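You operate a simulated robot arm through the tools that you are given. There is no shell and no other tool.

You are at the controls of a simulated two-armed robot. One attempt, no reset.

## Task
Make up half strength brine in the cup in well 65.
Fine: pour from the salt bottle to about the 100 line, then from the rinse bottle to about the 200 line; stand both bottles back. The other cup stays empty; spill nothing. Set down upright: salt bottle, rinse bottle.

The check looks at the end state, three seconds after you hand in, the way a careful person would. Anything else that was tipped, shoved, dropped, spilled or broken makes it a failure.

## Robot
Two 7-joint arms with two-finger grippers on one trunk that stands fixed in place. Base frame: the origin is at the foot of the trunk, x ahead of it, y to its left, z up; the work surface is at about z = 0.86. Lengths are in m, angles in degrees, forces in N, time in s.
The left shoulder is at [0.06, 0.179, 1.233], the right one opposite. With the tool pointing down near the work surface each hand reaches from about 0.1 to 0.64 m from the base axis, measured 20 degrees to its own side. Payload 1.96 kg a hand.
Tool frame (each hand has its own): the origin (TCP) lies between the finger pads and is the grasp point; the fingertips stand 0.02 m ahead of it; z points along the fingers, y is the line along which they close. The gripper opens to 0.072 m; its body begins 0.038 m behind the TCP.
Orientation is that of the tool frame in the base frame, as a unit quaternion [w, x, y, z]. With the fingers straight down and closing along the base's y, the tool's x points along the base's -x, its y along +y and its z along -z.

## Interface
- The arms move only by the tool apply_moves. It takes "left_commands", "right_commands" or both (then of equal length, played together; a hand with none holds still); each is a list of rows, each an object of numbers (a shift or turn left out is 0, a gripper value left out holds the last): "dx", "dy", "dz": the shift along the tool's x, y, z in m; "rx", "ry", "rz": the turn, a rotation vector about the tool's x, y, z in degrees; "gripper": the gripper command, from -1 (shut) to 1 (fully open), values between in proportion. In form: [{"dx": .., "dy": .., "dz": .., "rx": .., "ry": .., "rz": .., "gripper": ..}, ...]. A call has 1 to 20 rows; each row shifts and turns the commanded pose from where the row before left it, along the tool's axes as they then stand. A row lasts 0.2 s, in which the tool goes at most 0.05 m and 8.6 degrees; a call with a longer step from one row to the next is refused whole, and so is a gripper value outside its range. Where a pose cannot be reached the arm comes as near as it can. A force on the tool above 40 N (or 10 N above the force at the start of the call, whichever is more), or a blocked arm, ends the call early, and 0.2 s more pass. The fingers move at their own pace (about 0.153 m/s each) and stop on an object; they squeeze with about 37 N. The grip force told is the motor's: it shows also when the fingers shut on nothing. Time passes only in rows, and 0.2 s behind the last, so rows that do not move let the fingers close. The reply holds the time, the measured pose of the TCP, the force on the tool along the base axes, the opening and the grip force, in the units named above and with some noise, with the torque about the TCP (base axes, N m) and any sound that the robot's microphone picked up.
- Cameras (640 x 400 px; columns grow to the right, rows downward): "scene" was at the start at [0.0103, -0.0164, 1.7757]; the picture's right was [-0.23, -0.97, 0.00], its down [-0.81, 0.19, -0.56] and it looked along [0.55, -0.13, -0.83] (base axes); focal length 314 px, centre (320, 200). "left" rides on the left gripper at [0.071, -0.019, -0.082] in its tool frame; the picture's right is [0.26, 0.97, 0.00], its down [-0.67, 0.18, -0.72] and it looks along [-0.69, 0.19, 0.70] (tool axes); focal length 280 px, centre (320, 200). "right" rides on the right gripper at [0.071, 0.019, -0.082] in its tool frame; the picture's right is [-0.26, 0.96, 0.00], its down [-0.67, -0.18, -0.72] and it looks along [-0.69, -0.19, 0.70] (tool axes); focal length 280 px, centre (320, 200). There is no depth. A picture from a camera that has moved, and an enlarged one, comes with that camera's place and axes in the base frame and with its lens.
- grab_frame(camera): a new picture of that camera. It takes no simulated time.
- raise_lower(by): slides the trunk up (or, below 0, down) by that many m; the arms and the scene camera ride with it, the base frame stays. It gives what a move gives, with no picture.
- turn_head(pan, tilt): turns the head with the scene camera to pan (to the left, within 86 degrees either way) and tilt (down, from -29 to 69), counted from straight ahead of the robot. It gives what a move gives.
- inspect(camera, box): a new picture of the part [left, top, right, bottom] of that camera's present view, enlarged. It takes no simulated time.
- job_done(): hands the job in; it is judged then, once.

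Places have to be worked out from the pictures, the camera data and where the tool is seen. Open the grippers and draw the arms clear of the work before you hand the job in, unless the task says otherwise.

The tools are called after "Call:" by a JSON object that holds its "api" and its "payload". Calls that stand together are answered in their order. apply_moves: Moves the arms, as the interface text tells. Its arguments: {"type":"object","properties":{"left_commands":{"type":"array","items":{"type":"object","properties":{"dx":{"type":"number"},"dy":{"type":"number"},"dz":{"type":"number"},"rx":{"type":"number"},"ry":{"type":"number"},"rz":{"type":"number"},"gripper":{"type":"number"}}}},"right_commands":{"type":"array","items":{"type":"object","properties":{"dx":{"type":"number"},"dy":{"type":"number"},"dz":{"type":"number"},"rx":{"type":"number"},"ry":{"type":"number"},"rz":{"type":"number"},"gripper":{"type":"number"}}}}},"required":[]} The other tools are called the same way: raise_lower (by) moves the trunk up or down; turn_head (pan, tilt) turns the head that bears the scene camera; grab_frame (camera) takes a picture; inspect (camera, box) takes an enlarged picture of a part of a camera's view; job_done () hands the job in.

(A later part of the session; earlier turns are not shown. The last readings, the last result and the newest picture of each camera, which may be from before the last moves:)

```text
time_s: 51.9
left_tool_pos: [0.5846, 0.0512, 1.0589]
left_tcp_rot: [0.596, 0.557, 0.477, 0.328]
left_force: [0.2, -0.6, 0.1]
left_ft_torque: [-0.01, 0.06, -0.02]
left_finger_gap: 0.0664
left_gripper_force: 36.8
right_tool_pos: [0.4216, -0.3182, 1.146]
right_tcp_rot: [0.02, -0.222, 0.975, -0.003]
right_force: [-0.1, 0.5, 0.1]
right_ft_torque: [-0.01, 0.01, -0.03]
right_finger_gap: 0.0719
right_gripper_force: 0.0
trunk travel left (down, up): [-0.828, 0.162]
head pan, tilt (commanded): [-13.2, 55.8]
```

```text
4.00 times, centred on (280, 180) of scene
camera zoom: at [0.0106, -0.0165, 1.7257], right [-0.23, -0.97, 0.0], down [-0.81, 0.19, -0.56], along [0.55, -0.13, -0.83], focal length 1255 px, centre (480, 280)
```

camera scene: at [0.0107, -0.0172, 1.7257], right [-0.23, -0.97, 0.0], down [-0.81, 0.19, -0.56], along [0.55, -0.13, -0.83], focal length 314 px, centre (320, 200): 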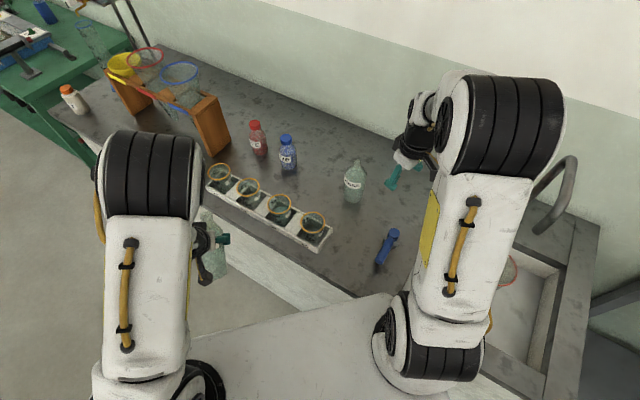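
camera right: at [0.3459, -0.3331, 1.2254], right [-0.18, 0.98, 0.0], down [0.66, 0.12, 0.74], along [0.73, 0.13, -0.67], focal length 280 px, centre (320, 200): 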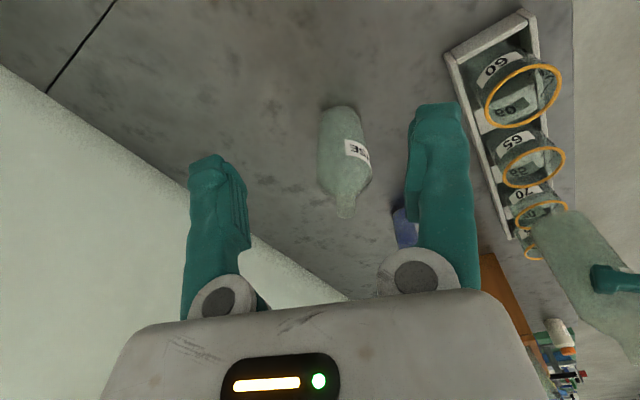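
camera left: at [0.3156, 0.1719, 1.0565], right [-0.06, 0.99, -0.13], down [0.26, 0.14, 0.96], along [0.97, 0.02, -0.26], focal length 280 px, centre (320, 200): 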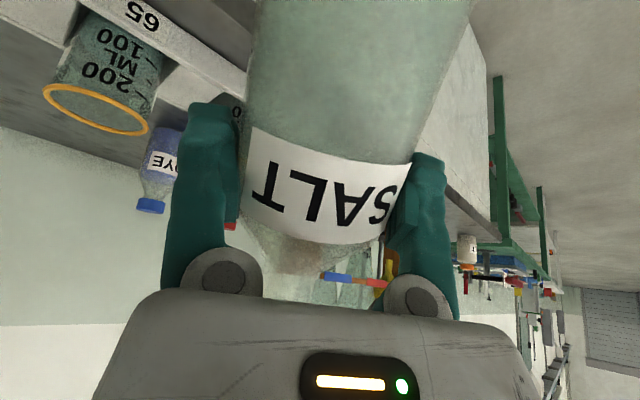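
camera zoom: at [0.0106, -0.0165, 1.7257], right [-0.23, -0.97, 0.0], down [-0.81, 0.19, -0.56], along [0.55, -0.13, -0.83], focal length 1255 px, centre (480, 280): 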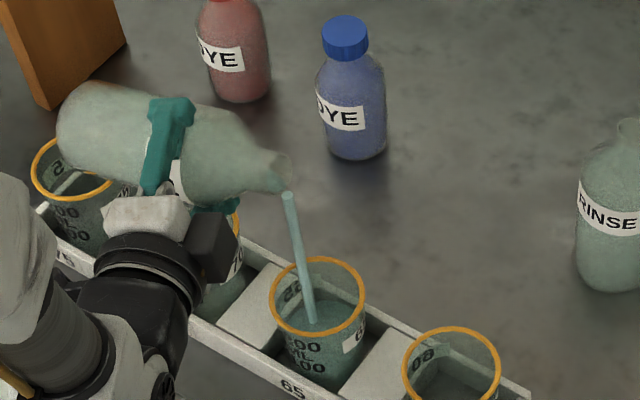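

The stream came on strongly, and the back edge is already at row 268 (my target was about 270). I tilt back at once.

Call:
{"api": "apply_moves", "payload": {"left_commands": [{"rx": 2.9, "rz": -8.0}]}}

Call:
{"api": "inspect", "payload": {"camera": "scene", "box": [265, 185, 300, 215]}}

Call:
{"api": "inspect", "payload": {"camera": "scene", "box": [230, 130, 330, 230]}}

```text
time_s: 52.3
left_tool_pos: [0.5837, 0.0507, 1.0587]
left_tcp_rot: [0.603, 0.537, 0.523, 0.273]
left_force: [-1.1, -0.1, -1.2]
left_ft_torque: [0.0, 0.06, -0.01]
left_finger_gap: 0.0664
left_gripper_force: 37.1
right_tool_pos: [0.421, -0.318, 1.1459]
right_tcp_rot: [0.02, -0.222, 0.975, -0.003]
right_force: [-0.4, 0.9, 0.9]
right_ft_torque: [-0.04, -0.03, 0.03]
right_finger_gap: 0.0718
right_gripper_force: 0.1
trunk travel left (down, up): [-0.828, 0.162]
head pan, tilt (commanded): [-13.2, 55.8]
```

```text
13.33 times, centred on (282, 200) of scene
camera zoom: at [0.0103, -0.0164, 1.7257], right [-0.23, -0.97, 0.0], down [-0.81, 0.19, -0.56], along [0.55, -0.13, -0.83], focal length 4182 px, centre (820, 200)
```

zoom: 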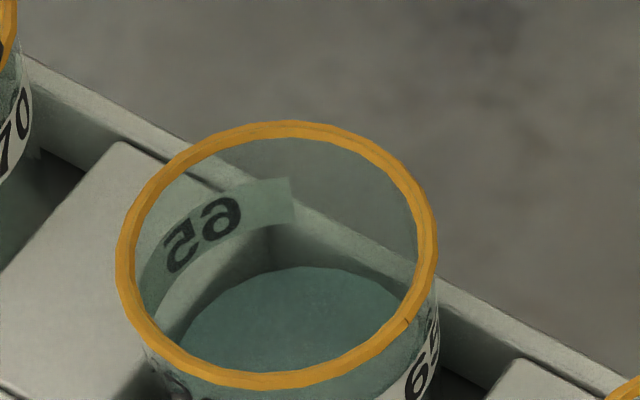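

```text
4.00 times, centred on (280, 180) of scene
camera zoom: at [0.0103, -0.0164, 1.7257], right [-0.23, -0.97, 0.0], down [-0.81, 0.19, -0.56], along [0.55, -0.13, -0.83], focal length 1255 px, centre (480, 280)
```

zoom: 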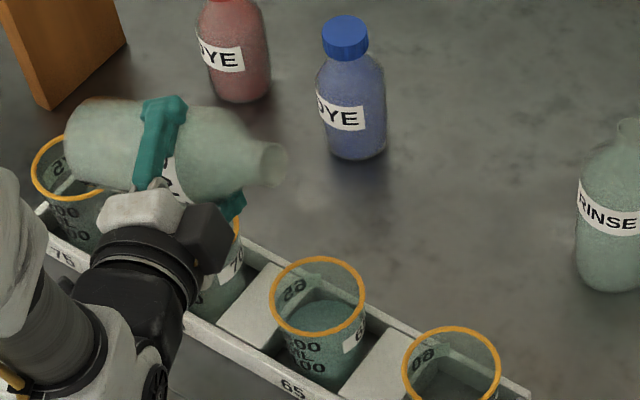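

Flow has stopped. The back edge is at row 266, so the level is right around the 100 mark. I raise, untilt to upright, and carry the bottle back above its original place.

Call:
{"api": "apply_moves", "payload": {"left_commands": [{"dx": -0.0089, "dy": 0.0232, "dz": -0.0032}, {"dx": -0.0089, "dy": 0.0232, "dz": -0.0032}, {"rx": 2.72, "rz": -7.52}, {"rx": 2.72, "rz": -7.52}, {"rx": 2.72, "rz": -7.52}, {"rx": 2.72, "rz": -7.52}, {"rx": 2.72, "rz": -7.52}, {"rx": 2.72, "rz": -7.52}, {"rx": 2.72, "rz": -7.52}, {"rx": 2.72, "rz": -7.52}, {"rx": 1.69, "rz": -4.69}, {}]}}

Call:
{"api": "apply_moves", "payload": {"left_commands": [{"dx": -0.0134, "dy": -0.0233, "dz": 0.0372}, {"dx": -0.0134, "dy": -0.0233, "dz": 0.0372}, {"dx": -0.0134, "dy": -0.0233, "dz": 0.0372}, {"dx": -0.0134, "dy": -0.0233, "dz": 0.0372}, {"dx": -0.0134, "dy": -0.0233, "dz": 0.0372}, {}]}}

Call:
{"api": "inspect", "payload": {"camera": "scene", "box": [250, 110, 390, 220]}}

Call:
{"api": "inspect", "payload": {"camera": "scene", "box": [265, 185, 300, 215]}}

```text
time_s: 54.9
left_tool_pos: [0.5828, 0.0495, 1.1108]
left_tcp_rot: [0.537, 0.281, 0.77, -0.197]
left_force: [0.3, 1.6, -1.3]
left_ft_torque: [-0.02, -0.03, 0.0]
left_finger_gap: 0.0663
left_gripper_force: 37.0
right_tool_pos: [0.4218, -0.319, 1.1467]
right_tcp_rot: [0.02, -0.222, 0.975, -0.003]
right_force: [0.2, -0.7, 1.1]
right_ft_torque: [0.01, -0.01, 0.01]
right_finger_gap: 0.0716
right_gripper_force: 0.1
trunk travel left (down, up): [-0.828, 0.162]
head pan, tilt (commanded): [-13.2, 55.8]
```

```text
time_s: 56.3
left_tool_pos: [0.6586, -0.1665, 1.1072]
left_tcp_rot: [0.539, 0.281, 0.769, -0.197]
left_force: [0.4, 0.2, -0.5]
left_ft_torque: [-0.03, 0.02, 0.01]
left_finger_gap: 0.0662
left_gripper_force: 37.1
right_tool_pos: [0.4216, -0.3187, 1.1464]
right_tcp_rot: [0.021, -0.222, 0.975, -0.003]
right_force: [0.0, -0.1, 0.0]
right_ft_torque: [0.0, -0.02, 0.03]
right_finger_gap: 0.0717
right_gripper_force: 0.2
trunk travel left (down, up): [-0.828, 0.162]
head pan, tilt (commanded): [-13.2, 55.8]
```

```text
3.64 times, centred on (320, 165) of scene
camera zoom: at [0.0101, -0.0153, 1.7257], right [-0.23, -0.97, 0.0], down [-0.81, 0.19, -0.56], along [0.55, -0.13, -0.83], focal length 1141 px, centre (320, 327)
```

zoom: 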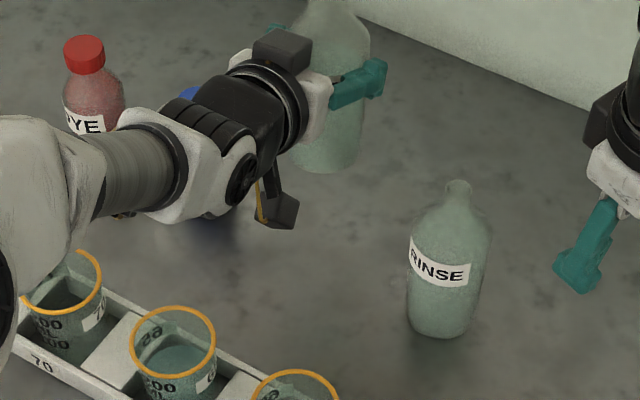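

```text
13.33 times, centred on (282, 200) of scene
camera zoom: at [0.0101, -0.0153, 1.7257], right [-0.23, -0.97, 0.0], down [-0.81, 0.19, -0.56], along [0.55, -0.13, -0.83], focal length 4182 px, centre (820, 200)
```

zoom: 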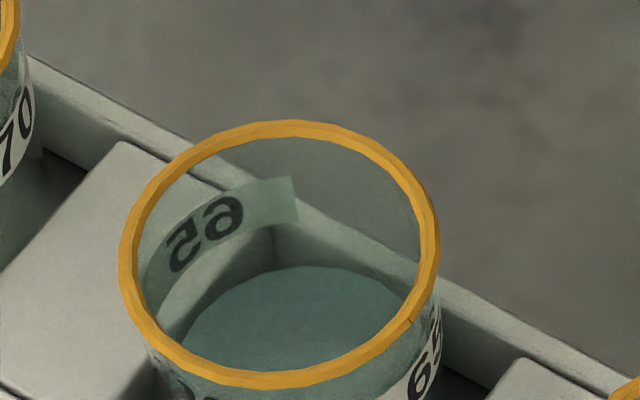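

The bottle is upright above its spot. I lower most of the way, stopping about 2 cm above the table.

Call:
{"api": "apply_moves", "payload": {"left_commands": [{"dx": 0.0392, "dz": 0.0142}, {"dx": 0.0392, "dz": 0.0142}, {"dx": 0.0392, "dz": 0.0142}, {}, {}]}}

Call:
{"api": "inspect", "payload": {"camera": "scene", "box": [260, 140, 370, 220]}}

Call:
{"api": "grab_frame", "payload": {"camera": "left"}}

```text
time_s: 57.5
left_tool_pos: [0.6599, -0.1648, 0.9839]
left_tcp_rot: [0.539, 0.281, 0.769, -0.198]
left_force: [0.0, 0.3, -0.9]
left_ft_torque: [0.02, -0.03, 0.0]
left_finger_gap: 0.0662
left_gripper_force: 37.8
right_tool_pos: [0.4217, -0.3178, 1.1457]
right_tcp_rot: [0.02, -0.222, 0.975, -0.003]
right_force: [-0.4, -0.8, -0.3]
right_ft_torque: [0.01, 0.0, -0.01]
right_finger_gap: 0.072
right_gripper_force: 0.1
trunk travel left (down, up): [-0.828, 0.162]
head pan, tilt (commanded): [-13.2, 55.8]
```

```text
5.00 times, centred on (315, 180) of scene
camera zoom: at [0.0105, -0.0163, 1.7257], right [-0.23, -0.97, 0.0], down [-0.81, 0.19, -0.56], along [0.55, -0.13, -0.83], focal length 1568 px, centre (345, 300)
```

zoom: 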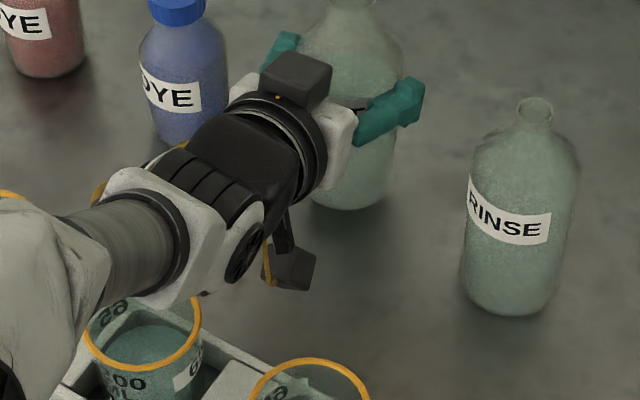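

```text
taken
camera left: at [0.5681, -0.1156, 0.9469], right [0.55, 0.8, -0.25], down [-0.22, 0.42, 0.88], along [0.8, -0.43, 0.41], focal length 280 px, centre (320, 200)
```

left: 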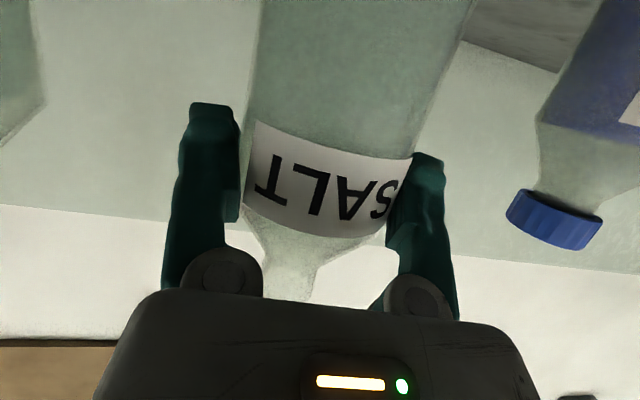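

Compared with the grasp view, the bottle has crept about 5 mm toward the fingertips, so its base is about 2 mm lower relative to the hand. I lower to just above contact and then in 1.5 mm steps.

Call:
{"api": "apply_moves", "payload": {"left_commands": [{"dx": 0.008, "dz": 0.0029}, {"dx": 0.007, "dz": 0.0025}, {}]}}

Call:
{"api": "inspect", "payload": {"camera": "scene", "box": [300, 150, 360, 200]}}

Call:
{"api": "apply_moves", "payload": {"left_commands": [{"dx": 0.0014, "dz": 0.0005}, {}]}}

Call:
{"api": "apply_moves", "payload": {"left_commands": [{"dx": 0.0014, "dz": 0.0005}, {}]}}

```text
time_s: 58.3
left_tool_pos: [0.66, -0.166, 0.9696]
left_tcp_rot: [0.539, 0.28, 0.77, -0.196]
left_force: [-0.7, 0.0, -0.2]
left_ft_torque: [-0.01, -0.01, 0.02]
left_finger_gap: 0.0662
left_gripper_force: 37.4
right_tool_pos: [0.421, -0.3188, 1.1458]
right_tcp_rot: [0.02, -0.222, 0.975, -0.002]
right_force: [-0.3, -0.2, -0.3]
right_ft_torque: [0.0, 0.03, -0.04]
right_finger_gap: 0.0718
right_gripper_force: 0.1
trunk travel left (down, up): [-0.828, 0.162]
head pan, tilt (commanded): [-13.2, 55.8]
```

```text
8.00 times, centred on (330, 175) of scene
camera zoom: at [0.0105, -0.0165, 1.7257], right [-0.23, -0.97, 0.0], down [-0.81, 0.19, -0.56], along [0.55, -0.13, -0.83], focal length 2509 px, centre (240, 400)
```

zoom: 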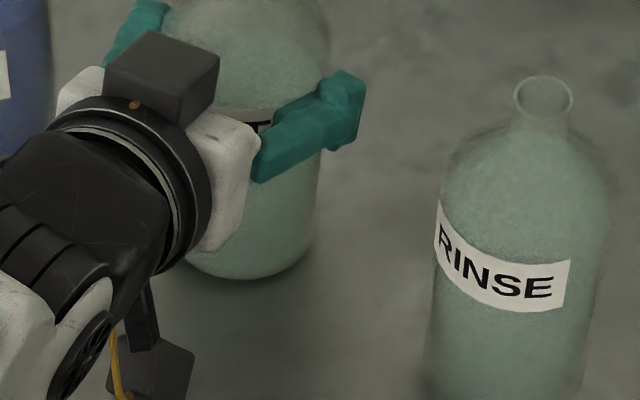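

```text
time_s: 58.9
left_tool_pos: [0.6588, -0.1665, 0.9666]
left_tcp_rot: [0.539, 0.281, 0.77, -0.196]
left_force: [-0.2, 0.3, -1.1]
left_ft_torque: [0.01, 0.02, -0.01]
left_finger_gap: 0.066
left_gripper_force: 36.7
right_tool_pos: [0.4212, -0.3186, 1.1463]
right_tcp_rot: [0.021, -0.223, 0.975, -0.003]
right_force: [-0.2, 0.4, -0.3]
right_ft_torque: [0.03, 0.01, -0.02]
right_finger_gap: 0.0721
right_gripper_force: 0.0
trunk travel left (down, up): [-0.828, 0.162]
head pan, tilt (commanded): [-13.2, 55.8]
```

```text
time_s: 59.5
left_tool_pos: [0.6596, -0.1657, 0.9653]
left_tcp_rot: [0.538, 0.281, 0.77, -0.196]
left_force: [0.9, -0.5, 0.3]
left_ft_torque: [-0.04, -0.01, 0.04]
left_finger_gap: 0.0664
left_gripper_force: 37.1
right_tool_pos: [0.4212, -0.3181, 1.1458]
right_tcp_rot: [0.021, -0.222, 0.975, -0.003]
right_force: [-0.3, 0.8, -0.2]
right_ft_torque: [-0.02, 0.0, -0.01]
right_finger_gap: 0.072
right_gripper_force: 0.2
trunk travel left (down, up): [-0.828, 0.162]
head pan, tilt (commanded): [-13.2, 55.8]
```

There is no contact force yet at z=0.965. I continue in 1 mm steps, watching the vertical force.

Call:
{"api": "apply_moves", "payload": {"left_commands": [{"dx": 0.0014, "dz": 0.0005}, {}]}}

Call:
{"api": "apply_moves", "payload": {"left_commands": [{"dx": 0.0012, "dz": 0.0004}, {}]}}

Call:
{"api": "inspect", "payload": {"camera": "scene", "box": [300, 150, 360, 200]}}

```text
time_s: 60.1
left_tool_pos: [0.66, -0.1659, 0.9658]
left_tcp_rot: [0.54, 0.281, 0.769, -0.197]
left_force: [1.6, 0.4, 6.1]
left_ft_torque: [-0.18, -0.04, 0.02]
left_finger_gap: 0.066
left_gripper_force: 37.5
right_tool_pos: [0.4207, -0.3186, 1.1472]
right_tcp_rot: [0.021, -0.221, 0.975, -0.002]
right_force: [-0.7, 1.2, 0.5]
right_ft_torque: [-0.02, 0.0, -0.02]
right_finger_gap: 0.0721
right_gripper_force: 0.1
trunk travel left (down, up): [-0.828, 0.162]
head pan, tilt (commanded): [-13.2, 55.8]
```

```text
time_s: 60.7
left_tool_pos: [0.6599, -0.1653, 0.9644]
left_tcp_rot: [0.54, 0.28, 0.769, -0.197]
left_force: [3.2, 0.9, 15.0]
left_ft_torque: [-0.42, -0.19, 0.07]
left_finger_gap: 0.0663
left_gripper_force: 36.6
right_tool_pos: [0.4203, -0.3169, 1.1465]
right_tcp_rot: [0.02, -0.222, 0.975, -0.002]
right_force: [0.2, 0.0, 1.0]
right_ft_torque: [-0.02, 0.02, -0.02]
right_finger_gap: 0.0721
right_gripper_force: 0.2
trunk travel left (down, up): [-0.828, 0.162]
head pan, tilt (commanded): [-13.2, 55.8]
```

```text
8.00 times, centred on (330, 175) of scene
camera zoom: at [0.0085, -0.0155, 1.7258], right [-0.23, -0.97, 0.0], down [-0.8, 0.19, -0.56], along [0.55, -0.13, -0.83], focal length 2509 px, centre (240, 400)
```

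zoom: 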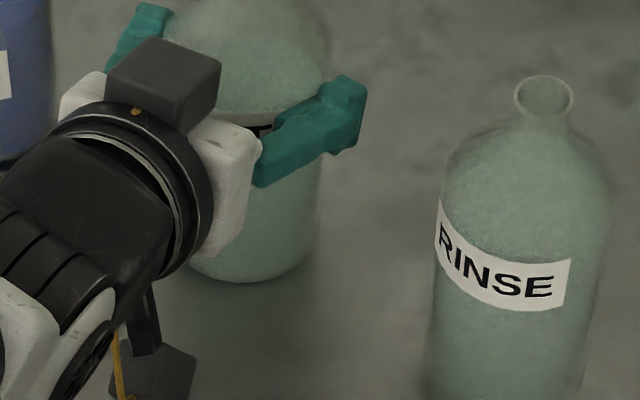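

The base is on the table (15 N). I ease off about 1.5 mm and open the gripper.

Call:
{"api": "apply_moves", "payload": {"left_commands": [{"dx": -0.0016, "dz": -0.0006}, {}, {"gripper": 1}, {}, {}, {}]}}

Call:
{"api": "inspect", "payload": {"camera": "scene", "box": [260, 140, 370, 220]}}

Call:
{"api": "grab_frame", "payload": {"camera": "left"}}

```text
time_s: 62.1
left_tool_pos: [0.659, -0.1658, 0.9641]
left_tcp_rot: [0.539, 0.28, 0.77, -0.196]
left_force: [0.0, -0.2, 0.1]
left_ft_torque: [0.02, 0.02, 0.02]
left_finger_gap: 0.0721
left_gripper_force: 0.1
right_tool_pos: [0.4213, -0.318, 1.1462]
right_tcp_rot: [0.02, -0.222, 0.975, -0.002]
right_force: [0.1, 0.6, -1.1]
right_ft_torque: [0.05, 0.02, 0.01]
right_finger_gap: 0.072
right_gripper_force: 0.0
trunk travel left (down, up): [-0.828, 0.162]
head pan, tilt (commanded): [-13.2, 55.8]
```

```text
5.00 times, centred on (315, 180) of scene
camera zoom: at [0.0104, -0.0165, 1.7257], right [-0.23, -0.97, 0.0], down [-0.81, 0.19, -0.56], along [0.55, -0.13, -0.83], focal length 1568 px, centre (345, 300)
```

zoom: 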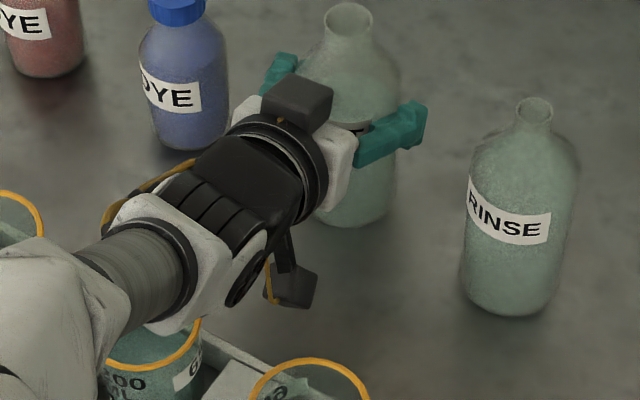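

```text
taken
camera left: at [0.5677, -0.1161, 0.9272], right [0.55, 0.8, -0.25], down [-0.22, 0.42, 0.88], along [0.8, -0.43, 0.41], focal length 280 px, centre (320, 200)
```

left: 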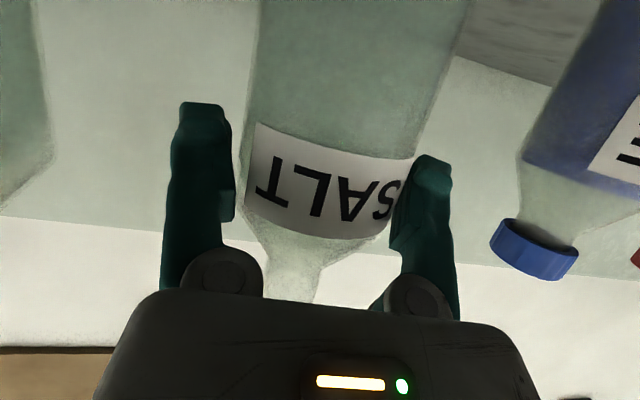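

The salt bottle stands upright, 5 mm from where it was. I withdraw the open hand slowly along the approach line.

Call:
{"api": "apply_moves", "payload": {"left_commands": [{"dx": -0.002, "dz": -0.012}, {"dx": -0.004, "dz": -0.013}, {"dx": -0.0054, "dz": -0.0135}, {"dx": -0.0057, "dz": -0.0135}, {"dx": -0.0057, "dz": -0.0135}, {}]}}

Call:
{"api": "inspect", "payload": {"camera": "scene", "box": [260, 140, 370, 220]}}

```text
time_s: 63.5
left_tool_pos: [0.6195, -0.1311, 1.0089]
left_tcp_rot: [0.538, 0.281, 0.77, -0.196]
left_force: [-0.6, -0.3, 0.0]
left_ft_torque: [-0.03, 0.02, 0.02]
left_finger_gap: 0.0721
left_gripper_force: 0.1
right_tool_pos: [0.4209, -0.3181, 1.1459]
right_tcp_rot: [0.02, -0.222, 0.975, -0.003]
right_force: [-0.3, 0.5, 0.3]
right_ft_torque: [0.01, 0.01, 0.01]
right_finger_gap: 0.0722
right_gripper_force: 0.1
trunk travel left (down, up): [-0.828, 0.162]
head pan, tilt (commanded): [-13.2, 55.8]
```

```text
5.00 times, centred on (315, 180) of scene
camera zoom: at [0.0107, -0.0166, 1.7257], right [-0.23, -0.97, 0.0], down [-0.81, 0.19, -0.56], along [0.55, -0.13, -0.83], focal length 1568 px, centre (345, 300)
```

zoom: 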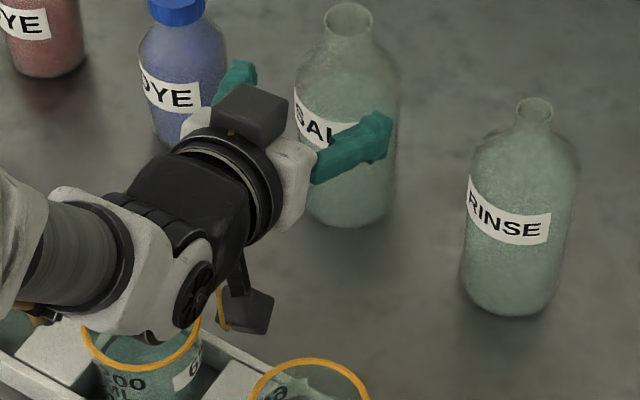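

The hand is clear and the salt bottle is undisturbed. I swing the left hand to its viewing pose to verify the 100 line, and move the right arm out of the way, since I'll use the left arm for the rinse bottle too.

Call:
{"api": "apply_moves", "payload": {"left_commands": [{"dx": -0.0313, "dz": -0.0113}, {"dx": -0.0313, "dz": -0.0113}, {"dx": -0.0313, "dz": -0.0113}, {"dx": 0.012, "dy": 0.0293, "dz": -0.0334}, {"dx": 0.012, "dy": 0.0293, "dz": -0.0334}, {"dx": 0.012, "dy": 0.0293, "dz": -0.0334}, {"dx": 0.012, "dy": 0.0293, "dz": -0.0334}, {}], "right_commands": [{"dx": 0.0289, "dy": -0.0221, "dz": -0.0258}, {"dx": 0.0289, "dy": -0.0221, "dz": -0.0258}, {"dx": 0.0289, "dy": -0.0221, "dz": -0.0258}, {"dx": 0.0289, "dy": -0.0221, "dz": -0.0258}, {}, {}, {}, {}]}}

Call:
{"api": "apply_moves", "payload": {"left_commands": [{"ry": 8}, {"ry": 8}, {"ry": 8}, {"ry": 8}, {"ry": 8}, {"rx": -3.75, "rz": -6.5}, {"rx": -3.75, "rz": -6.5}, {"rx": -3.75, "rz": -6.5}, {"rx": -3.75, "rz": -6.5}, {"dx": 0.0403, "dy": 0.0181, "dz": -0.0025}, {"dx": 0.0403, "dy": 0.0181, "dz": -0.0025}, {"dx": 0.0403, "dy": 0.0181, "dz": -0.0025}, {"dx": 0.0403, "dy": 0.0181, "dz": -0.0025}, {"dx": 0.0403, "dy": 0.0181, "dz": -0.0025}, {}]}}

Call:
{"api": "inspect", "payload": {"camera": "left", "box": [30, 0, 190, 140]}}

Call:
{"api": "inspect", "payload": {"camera": "left", "box": [75, 5, 165, 70]}}

Call:
{"api": "grab_frame", "payload": {"camera": "scene"}}

```text
time_s: 65.3
left_tool_pos: [0.5845, 0.0491, 1.1076]
left_tcp_rot: [0.538, 0.281, 0.769, -0.197]
left_force: [0.4, -0.6, -0.9]
left_ft_torque: [0.04, -0.01, -0.01]
left_finger_gap: 0.0719
left_gripper_force: 0.0
right_tool_pos: [0.3593, -0.419, 1.2278]
right_tcp_rot: [0.038, -0.222, 0.974, -0.023]
right_force: [0.1, 0.2, 0.1]
right_ft_torque: [0.01, -0.01, 0.0]
right_finger_gap: 0.0719
right_gripper_force: 0.1
right hand out of reach, approached as far as the arm can: row 3, 4
trunk travel left (down, up): [-0.828, 0.162]
head pan, tilt (commanded): [-13.2, 55.8]
```

```text
time_s: 68.5
left_tool_pos: [0.4229, 0.172, 1.0188]
left_tcp_rot: [0.258, 0.085, 0.962, -0.023]
left_force: [-0.4, -0.2, 0.4]
left_ft_torque: [-0.01, -0.01, 0.02]
left_finger_gap: 0.0719
left_gripper_force: 0.1
right_tool_pos: [0.3604, -0.4182, 1.2271]
right_tcp_rot: [0.038, -0.223, 0.974, -0.024]
right_force: [0.1, -0.3, -0.4]
right_ft_torque: [0.02, 0.0, 0.03]
right_finger_gap: 0.0722
right_gripper_force: 0.1
trunk travel left (down, up): [-0.828, 0.162]
head pan, tilt (commanded): [-13.2, 55.8]
```

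```text
2.86 times, centred on (110, 70) of left
camera zoom: at [0.317, 0.1683, 1.0557], right [-0.06, 0.99, -0.13], down [0.25, 0.14, 0.96], along [0.97, 0.02, -0.26], focal length 801 px, centre (920, 571)
```

zoom: 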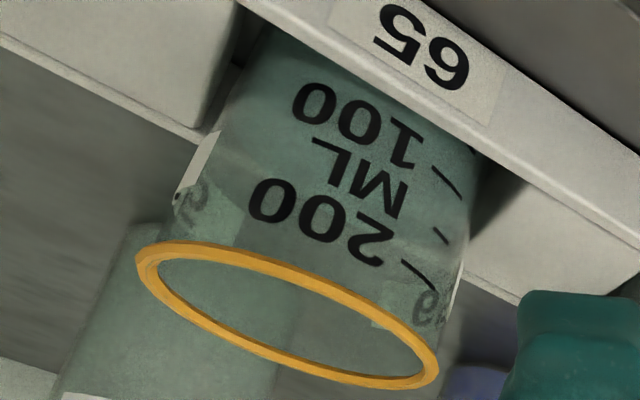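

```text
6.15 times, centred on (120, 38) of left
camera zoom: at [0.317, 0.1683, 1.0557], right [-0.06, 0.99, -0.13], down [0.25, 0.14, 0.96], along [0.97, 0.02, -0.26], focal length 1726 px, centre (1551, 1200)
```

zoom: 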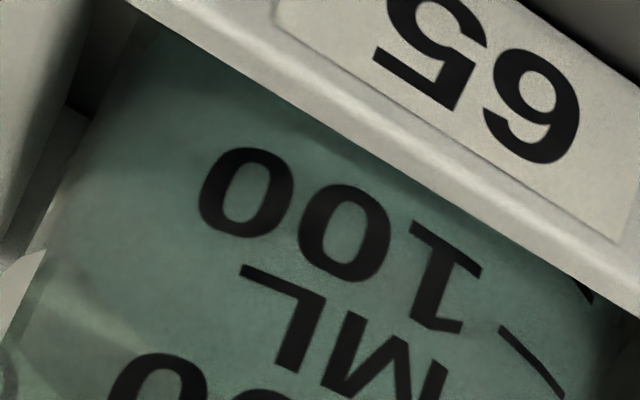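

```text
taken
camera scene: at [0.0105, -0.0171, 1.7257], right [-0.23, -0.97, 0.0], down [-0.81, 0.19, -0.56], along [0.55, -0.13, -0.83], focal length 314 px, centre (320, 200)
```

scene: 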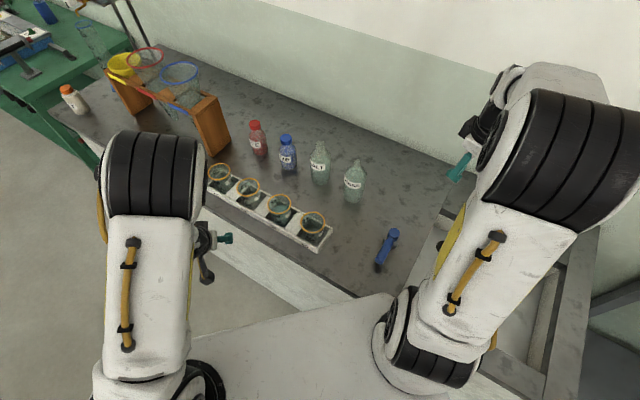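

The dark band near the rack wall hasn't moved, so it's a shadow, not the liquid line. I'll look at the back edge of the surface from here and from the scene camera.

Call:
{"api": "inspect", "payload": {"camera": "left", "box": [70, 15, 110, 65]}}

Call:
{"api": "inspect", "payload": {"camera": "left", "box": [80, 40, 150, 95]}}

Call:
{"api": "inspect", "payload": {"camera": "scene", "box": [262, 203, 302, 228]}}

Call:
{"api": "inspect", "payload": {"camera": "left", "box": [130, 20, 170, 70]}}

```text
8.00 times, centred on (90, 40) of left
camera zoom: at [0.317, 0.1683, 1.0557], right [-0.06, 0.99, -0.13], down [0.25, 0.14, 0.96], along [0.97, 0.02, -0.26], focal length 2243 px, centre (2160, 1480)
```

zoom: 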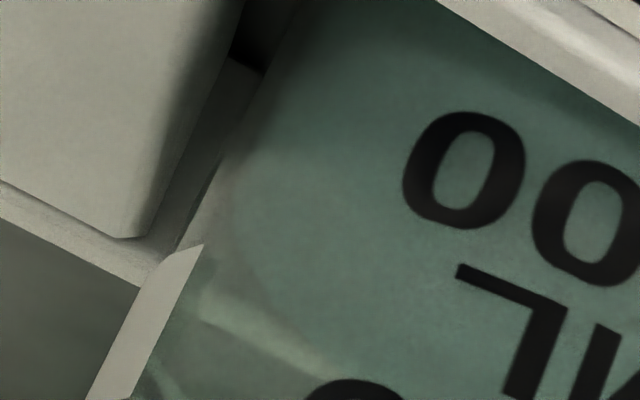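

```text
7.27 times, centred on (115, 68) of left
camera zoom: at [0.317, 0.1683, 1.0557], right [-0.06, 0.99, -0.13], down [0.25, 0.14, 0.96], along [0.97, 0.02, -0.26], focal length 2039 px, centre (1811, 1164)
```

zoom: 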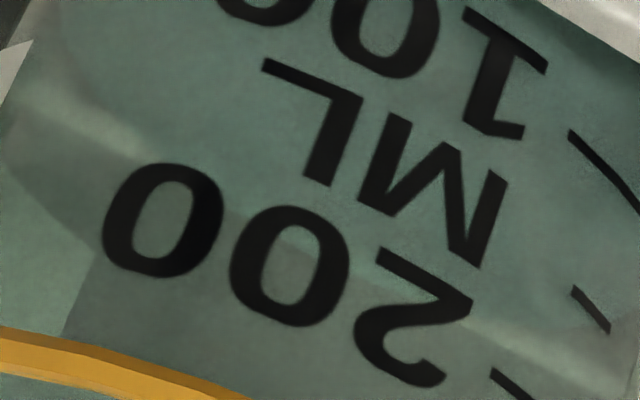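

```text
16.00 times, centred on (282, 216) of scene
camera zoom: at [0.0105, -0.0171, 1.7257], right [-0.23, -0.97, 0.0], down [-0.81, 0.19, -0.56], along [0.55, -0.13, -0.83], focal length 5019 px, centre (928, -48)
```

zoom: 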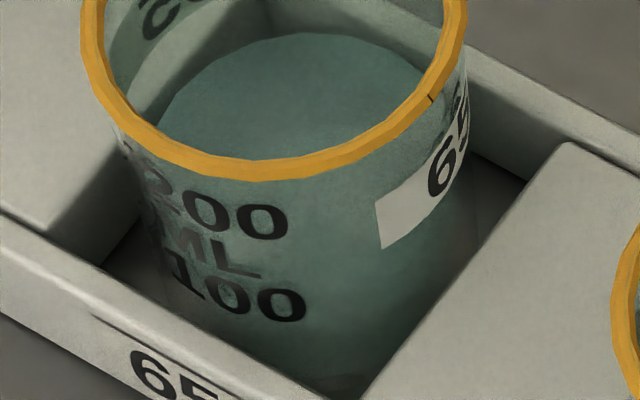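

```text
8.00 times, centred on (150, 45) of left
camera zoom: at [0.317, 0.1683, 1.0557], right [-0.06, 0.99, -0.13], down [0.25, 0.14, 0.96], along [0.97, 0.02, -0.26], focal length 2243 px, centre (1680, 1440)
```

zoom: 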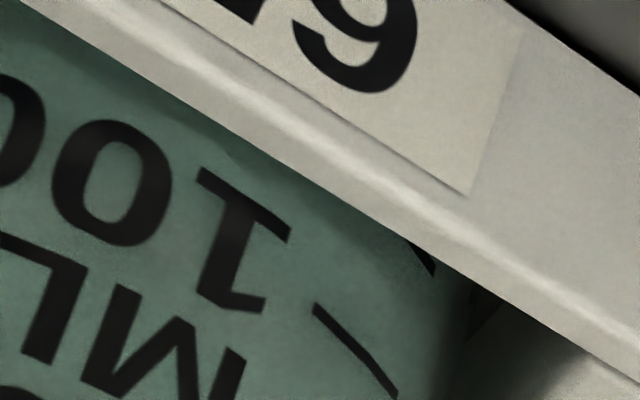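

From both views the level now agrees with the 100 tick: left camera about 95–100, scene about 105. The salt step is done. Next I refine the rinse bottle's position before grasping it with the left hand.

Call:
{"api": "inspect", "payload": {"camera": "scene", "box": [310, 140, 390, 210]}}

Call:
{"api": "inspect", "payload": {"camera": "scene", "box": [190, 150, 350, 260]}}

```text
5.71 times, centred on (350, 175) of scene
camera zoom: at [0.0105, -0.0171, 1.7257], right [-0.23, -0.97, 0.0], down [-0.81, 0.19, -0.56], along [0.55, -0.13, -0.83], focal length 1792 px, centre (149, 343)
```

zoom: 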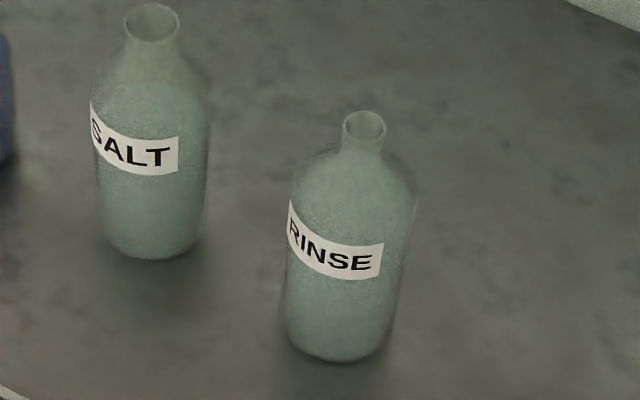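

```text
3.64 times, centred on (270, 205) of scene
camera zoom: at [0.0105, -0.0171, 1.7257], right [-0.23, -0.97, 0.0], down [-0.81, 0.19, -0.56], along [0.55, -0.13, -0.83], focal length 1141 px, centre (502, 182)
```

zoom: 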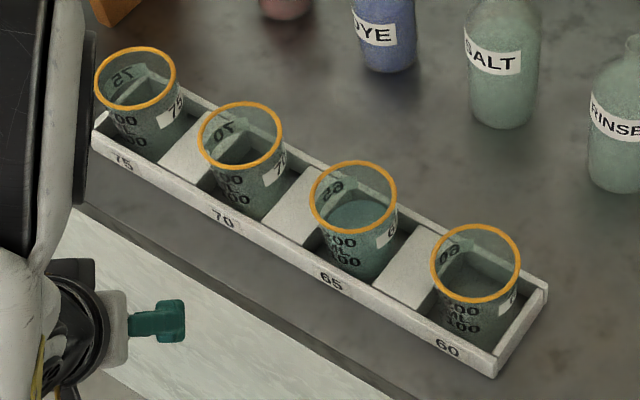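

The rinse axis estimate is (0.573, -0.263). I bring the left hand over at height and turn it back to heading -40° and 20° pitch, behind the rinse bottle.

Call:
{"api": "apply_moves", "payload": {"left_commands": [{"dx": -0.0179, "dy": -0.042, "dz": -0.0042}, {"dx": -0.0179, "dy": -0.042, "dz": -0.0042}, {"dx": -0.0179, "dy": -0.042, "dz": -0.0042}, {"dx": -0.0179, "dy": -0.042, "dz": -0.0042}, {"dx": -0.0179, "dy": -0.042, "dz": -0.0042}, {"dx": -0.0179, "dy": -0.042, "dz": -0.0042}, {"dx": -0.0179, "dy": -0.042, "dz": -0.0042}, {"dx": -0.0179, "dy": -0.042, "dz": -0.0042}, {"rx": 3.75, "rz": 6.5}, {"rx": 3.75, "rz": 6.5}, {"rx": 3.75, "rz": 6.5}, {"rx": 3.75, "rz": 6.5}, {"ry": -8}, {"ry": -8}, {"ry": -8}, {"ry": -8}, {"ry": -8}, {}]}}

Call:
{"api": "grab_frame", "payload": {"camera": "scene"}}

Call:
{"api": "grab_frame", "payload": {"camera": "left"}}

```text
time_s: 72.3
left_tool_pos: [0.4706, -0.1792, 1.1181]
left_tcp_rot: [0.538, 0.281, 0.77, -0.197]
left_force: [0.4, 0.4, -0.6]
left_ft_torque: [-0.01, 0.02, 0.02]
left_finger_gap: 0.0717
left_gripper_force: 0.0
right_tool_pos: [0.3588, -0.4176, 1.2288]
right_tcp_rot: [0.039, -0.222, 0.974, -0.023]
right_force: [-0.1, -0.1, -0.6]
right_ft_torque: [0.0, -0.03, -0.02]
right_finger_gap: 0.0718
right_gripper_force: 0.1
trunk travel left (down, up): [-0.828, 0.162]
head pan, tilt (commanded): [-13.2, 55.8]
```

```text
taken
camera scene: at [0.0102, -0.0163, 1.7257], right [-0.23, -0.97, 0.0], down [-0.81, 0.19, -0.56], along [0.55, -0.13, -0.83], focal length 314 px, centre (320, 200)
```

scene: 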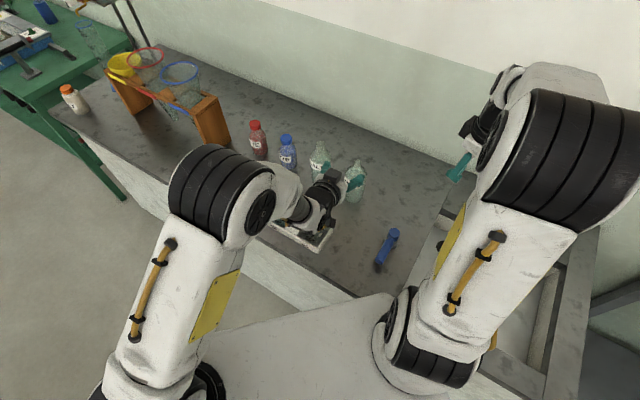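

```text
taken
camera left: at [0.3792, -0.1294, 1.0812], right [0.55, 0.8, -0.25], down [-0.22, 0.42, 0.88], along [0.8, -0.43, 0.41], focal length 280 px, centre (320, 200)
```

left: 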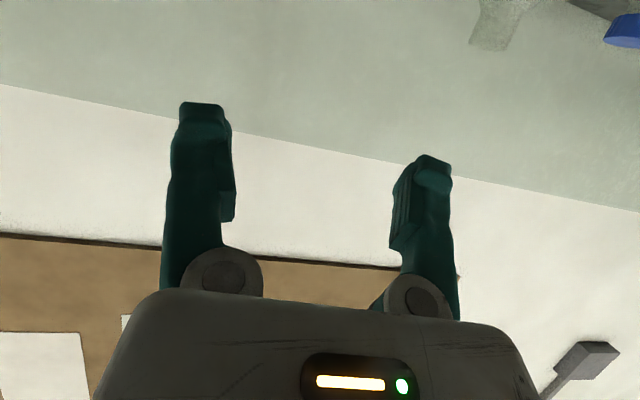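

The pose was reached cleanly. I descend partway and use the wrist camera to check the rinse bottle's bearing.

Call:
{"api": "apply_moves", "payload": {"left_commands": [{"dx": 0.029, "dy": 0.0005, "dz": 0.0344}, {"dx": 0.029, "dy": 0.0005, "dz": 0.0344}, {}]}}

Call:
{"api": "grab_frame", "payload": {"camera": "left"}}

Call:
{"api": "inspect", "payload": {"camera": "scene", "box": [300, 150, 390, 220]}}

```text
time_s: 73.1
left_tool_pos: [0.506, -0.2054, 1.0403]
left_tcp_rot: [0.539, 0.281, 0.77, -0.197]
left_force: [-0.4, -0.4, -0.4]
left_ft_torque: [0.01, 0.01, 0.01]
left_finger_gap: 0.0721
left_gripper_force: 0.0
right_tool_pos: [0.3587, -0.4169, 1.2279]
right_tcp_rot: [0.038, -0.223, 0.974, -0.023]
right_force: [-0.1, 0.1, 0.3]
right_ft_torque: [0.0, 0.01, -0.01]
right_finger_gap: 0.0721
right_gripper_force: 0.0
trunk travel left (down, up): [-0.828, 0.162]
head pan, tilt (commanded): [-13.2, 55.8]
```

```text
taken
camera left: at [0.4144, -0.1566, 1.0025], right [0.55, 0.8, -0.25], down [-0.22, 0.42, 0.88], along [0.8, -0.43, 0.41], focal length 280 px, centre (320, 200)
```

left: 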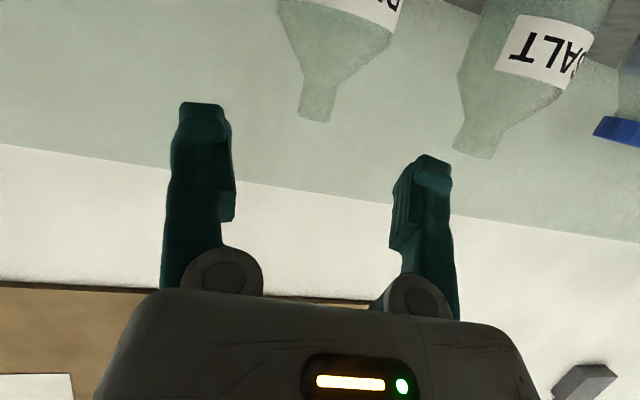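

```text
5.71 times, centred on (345, 185) of scene
camera zoom: at [0.0088, -0.0159, 1.7257], right [-0.23, -0.97, 0.0], down [-0.8, 0.19, -0.56], along [0.55, -0.13, -0.83], focal length 1792 px, centre (177, 286)
```

zoom: 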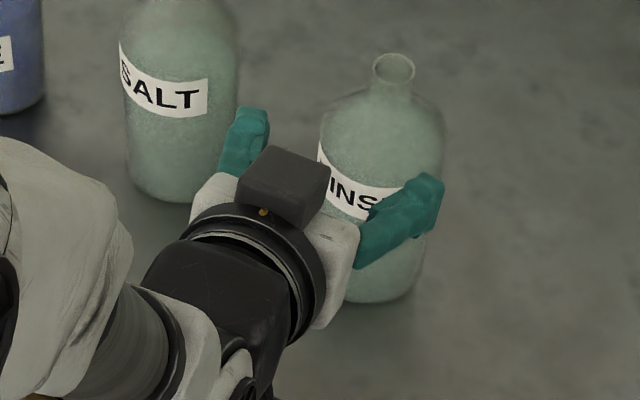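

The wrist view agrees with the estimate within 1.5 px. I move to the bottle and start sliding the fingers around it.

Call:
{"api": "apply_moves", "payload": {"left_commands": [{"dx": 0.018, "dz": 0.0384}, {"dx": 0.0053, "dz": 0.0129}, {"dx": 0.0053, "dz": 0.0129}, {}]}}

Call:
{"api": "grab_frame", "payload": {"camera": "left"}}

Call:
{"api": "inspect", "payload": {"camera": "scene", "box": [300, 150, 390, 220]}}

```text
time_s: 74.1
left_tool_pos: [0.5461, -0.2422, 0.9918]
left_tcp_rot: [0.539, 0.281, 0.769, -0.197]
left_force: [-1.0, 0.0, -0.4]
left_ft_torque: [0.02, -0.01, -0.01]
left_finger_gap: 0.0719
left_gripper_force: 0.0
right_tool_pos: [0.3589, -0.4178, 1.2285]
right_tcp_rot: [0.038, -0.222, 0.974, -0.024]
right_force: [0.1, 0.2, -0.3]
right_ft_torque: [0.0, 0.02, -0.01]
right_finger_gap: 0.0719
right_gripper_force: 0.0
trunk travel left (down, up): [-0.828, 0.162]
head pan, tilt (commanded): [-13.2, 55.8]
```

```text
taken
camera left: at [0.4548, -0.1905, 0.9544], right [0.55, 0.8, -0.25], down [-0.22, 0.42, 0.88], along [0.8, -0.43, 0.41], focal length 280 px, centre (320, 200)
```

left: 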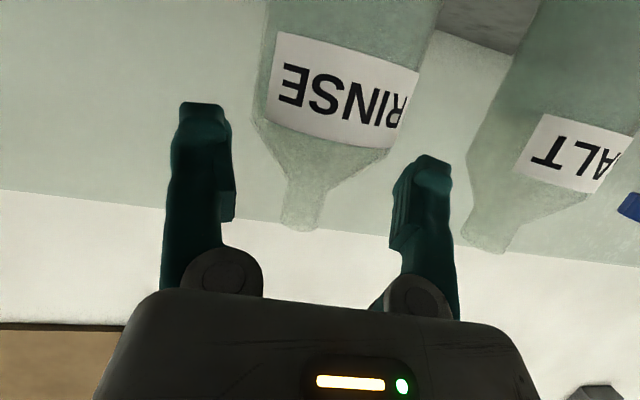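

```text
5.71 times, centred on (345, 185) of scene
camera zoom: at [0.0107, -0.0167, 1.7257], right [-0.23, -0.97, 0.0], down [-0.81, 0.19, -0.56], along [0.55, -0.13, -0.83], focal length 1792 px, centre (177, 286)
```

zoom: 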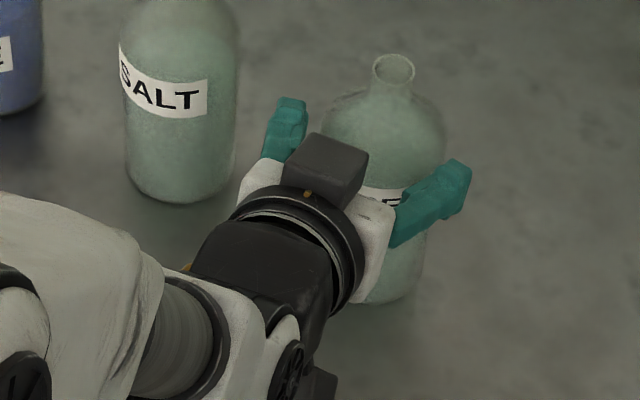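

The bottle sits about 1.7 mm to the closing-line positive side of centre (mouth at column 301, versus 298 for the salt). I correct by that amount while completing the slide-in.

Call:
{"api": "apply_moves", "payload": {"left_commands": [{"dy": 0.0017}, {"dx": 0.0054, "dz": 0.0132}, {"dx": 0.0054, "dz": 0.0132}, {"dx": 0.0054, "dz": 0.0132}, {}]}}

Call:
{"api": "grab_frame", "payload": {"camera": "left"}}

Call:
{"api": "inspect", "payload": {"camera": "scene", "box": [300, 150, 390, 220]}}

```text
time_s: 75.3
left_tool_pos: [0.5695, -0.2572, 0.9639]
left_tcp_rot: [0.538, 0.281, 0.77, -0.196]
left_force: [0.4, 0.5, 0.5]
left_ft_torque: [0.04, 0.03, -0.01]
left_finger_gap: 0.0718
left_gripper_force: 0.1
right_tool_pos: [0.3603, -0.4174, 1.2284]
right_tcp_rot: [0.038, -0.222, 0.974, -0.023]
right_force: [0.4, -0.1, 0.7]
right_ft_torque: [-0.01, 0.0, -0.01]
right_finger_gap: 0.0721
right_gripper_force: 0.0
trunk travel left (down, up): [-0.828, 0.162]
head pan, tilt (commanded): [-13.2, 55.8]
```

```text
taken
camera left: at [0.4787, -0.2076, 0.9258], right [0.55, 0.8, -0.25], down [-0.22, 0.42, 0.88], along [0.8, -0.43, 0.41], focal length 280 px, centre (320, 200)
```

left: 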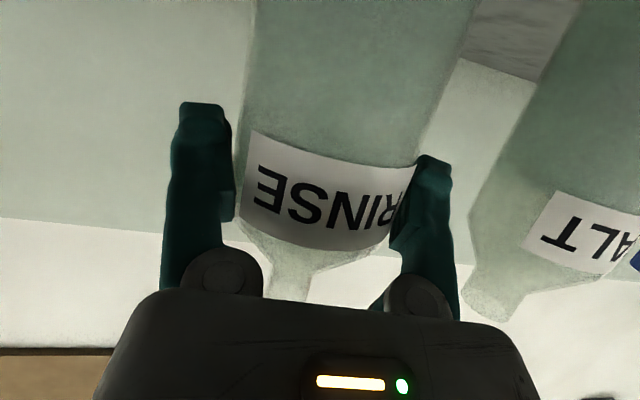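

```text
5.71 times, centred on (345, 185) of scene
camera zoom: at [0.0103, -0.0164, 1.7257], right [-0.23, -0.97, 0.0], down [-0.81, 0.19, -0.56], along [0.55, -0.13, -0.83], focal length 1792 px, centre (177, 286)
```

zoom: 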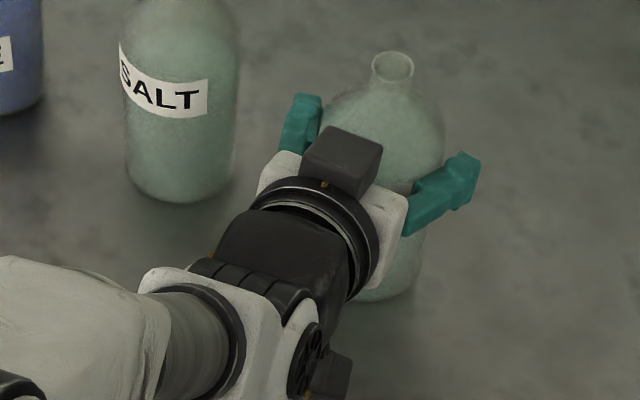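

The fingers straddle the rinse bottle just as they did the salt bottle, with no contact. I close the gripper and lift.

Call:
{"api": "apply_moves", "payload": {"left_commands": [{"gripper": -1}, {}, {}, {}]}}

Call:
{"api": "apply_moves", "payload": {"left_commands": [{"dx": -0.0188, "dz": -0.0068}, {"dx": -0.0282, "dz": -0.0102}, {"dx": -0.0376, "dz": -0.0136}, {"dx": -0.0376, "dz": -0.0136}, {"dx": -0.0188, "dz": -0.0068}, {}, {}]}}

Call:
{"api": "grab_frame", "payload": {"camera": "left"}}

Call:
{"api": "grab_frame", "payload": {"camera": "scene"}}

```text
time_s: 76.3
left_tool_pos: [0.5703, -0.2575, 0.9641]
left_tcp_rot: [0.538, 0.281, 0.77, -0.196]
left_force: [-0.6, -0.1, 0.0]
left_ft_torque: [-0.06, 0.07, -0.04]
left_finger_gap: 0.0694
left_gripper_force: 37.4
right_tool_pos: [0.3587, -0.4175, 1.2269]
right_tcp_rot: [0.039, -0.223, 0.974, -0.024]
right_force: [0.4, 0.5, -0.5]
right_ft_torque: [-0.01, 0.04, 0.02]
right_finger_gap: 0.0721
right_gripper_force: 0.0
trunk travel left (down, up): [-0.828, 0.162]
head pan, tilt (commanded): [-13.2, 55.8]
```

```text
time_s: 77.9
left_tool_pos: [0.5712, -0.2604, 1.1134]
left_tcp_rot: [0.539, 0.282, 0.769, -0.197]
left_force: [-0.6, -0.2, -1.5]
left_ft_torque: [0.02, 0.0, -0.01]
left_finger_gap: 0.069
left_gripper_force: 36.9
right_tool_pos: [0.3601, -0.4174, 1.2284]
right_tcp_rot: [0.038, -0.223, 0.974, -0.023]
right_force: [-0.8, -0.7, 0.8]
right_ft_torque: [0.0, -0.04, -0.03]
right_finger_gap: 0.0719
right_gripper_force: 0.0
trunk travel left (down, up): [-0.828, 0.162]
head pan, tilt (commanded): [-13.2, 55.8]
```

```text
taken
camera left: at [0.4799, -0.2107, 1.0762], right [0.55, 0.8, -0.25], down [-0.22, 0.42, 0.88], along [0.8, -0.43, 0.41], focal length 280 px, centre (320, 200)
```

left: 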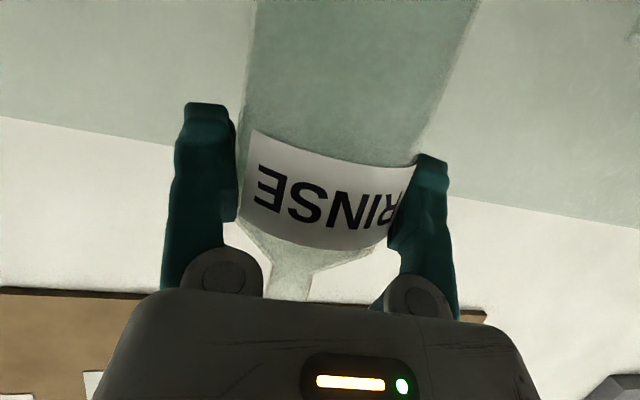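

```text
taken
camera scene: at [0.0103, -0.0166, 1.7257], right [-0.23, -0.97, 0.0], down [-0.81, 0.19, -0.56], along [0.55, -0.13, -0.83], focal length 314 px, centre (320, 200)
```

scene: 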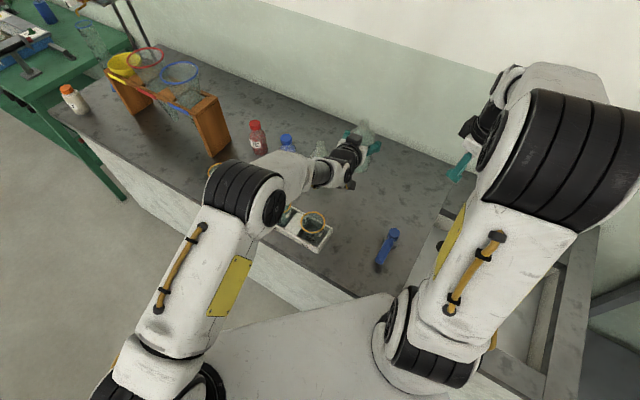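

The rinse bottle is lifted, upright and firmly held. I carry it on a path bowed away from the salt bottle to the pour stance beside cup 65.

Call:
{"api": "apply_moves", "payload": {"left_commands": [{"dx": 0.0073, "dy": 0.0211, "dz": -0.0287}, {"dx": 0.0073, "dy": 0.0211, "dz": -0.0287}, {"dx": 0.0073, "dy": 0.0211, "dz": -0.0287}, {"dx": 0.0073, "dy": 0.0211, "dz": -0.0287}, {"dx": 0.0096, "dy": 0.0404, "dz": -0.0156}, {"dx": 0.0096, "dy": 0.0404, "dz": -0.0156}, {"dx": 0.0096, "dy": 0.0404, "dz": -0.0156}, {"dx": 0.0096, "dy": 0.0404, "dz": -0.0156}, {}]}}

Call:
{"api": "grab_frame", "payload": {"camera": "scene"}}

Call:
{"api": "grab_frame", "payload": {"camera": "left"}}

```text
time_s: 79.9
left_tool_pos: [0.5838, 0.0496, 1.1096]
left_tcp_rot: [0.539, 0.28, 0.77, -0.196]
left_force: [0.0, 0.4, -0.9]
left_ft_torque: [-0.01, 0.01, 0.02]
left_finger_gap: 0.0684
left_gripper_force: 36.8
right_tool_pos: [0.3585, -0.4187, 1.2282]
right_tcp_rot: [0.039, -0.222, 0.974, -0.022]
right_force: [0.9, 0.0, 0.2]
right_ft_torque: [0.05, 0.0, 0.01]
right_finger_gap: 0.0718
right_gripper_force: 0.1
trunk travel left (down, up): [-0.828, 0.162]
head pan, tilt (commanded): [-13.2, 55.8]
```

```text
taken
camera scene: at [0.0102, -0.0175, 1.7257], right [-0.23, -0.97, 0.0], down [-0.81, 0.19, -0.56], along [0.55, -0.13, -0.83], focal length 314 px, centre (320, 200)
```

scene: 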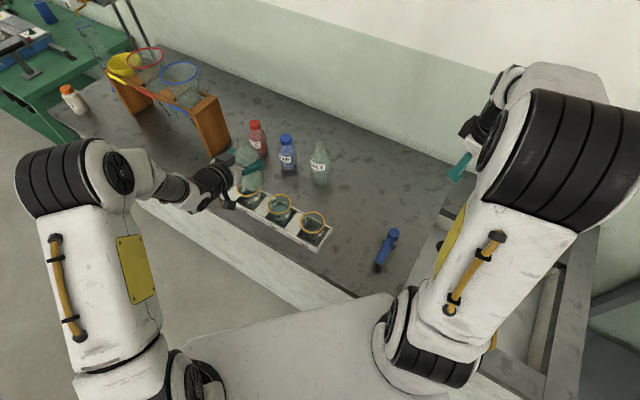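

```text
taken
camera left: at [0.4908, 0.0998, 1.0725], right [0.55, 0.8, -0.25], down [-0.22, 0.42, 0.88], along [0.8, -0.43, 0.41], focal length 280 px, centre (320, 200)
```

left: 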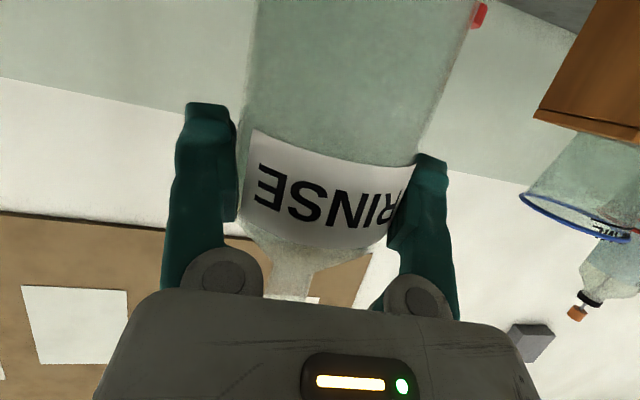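

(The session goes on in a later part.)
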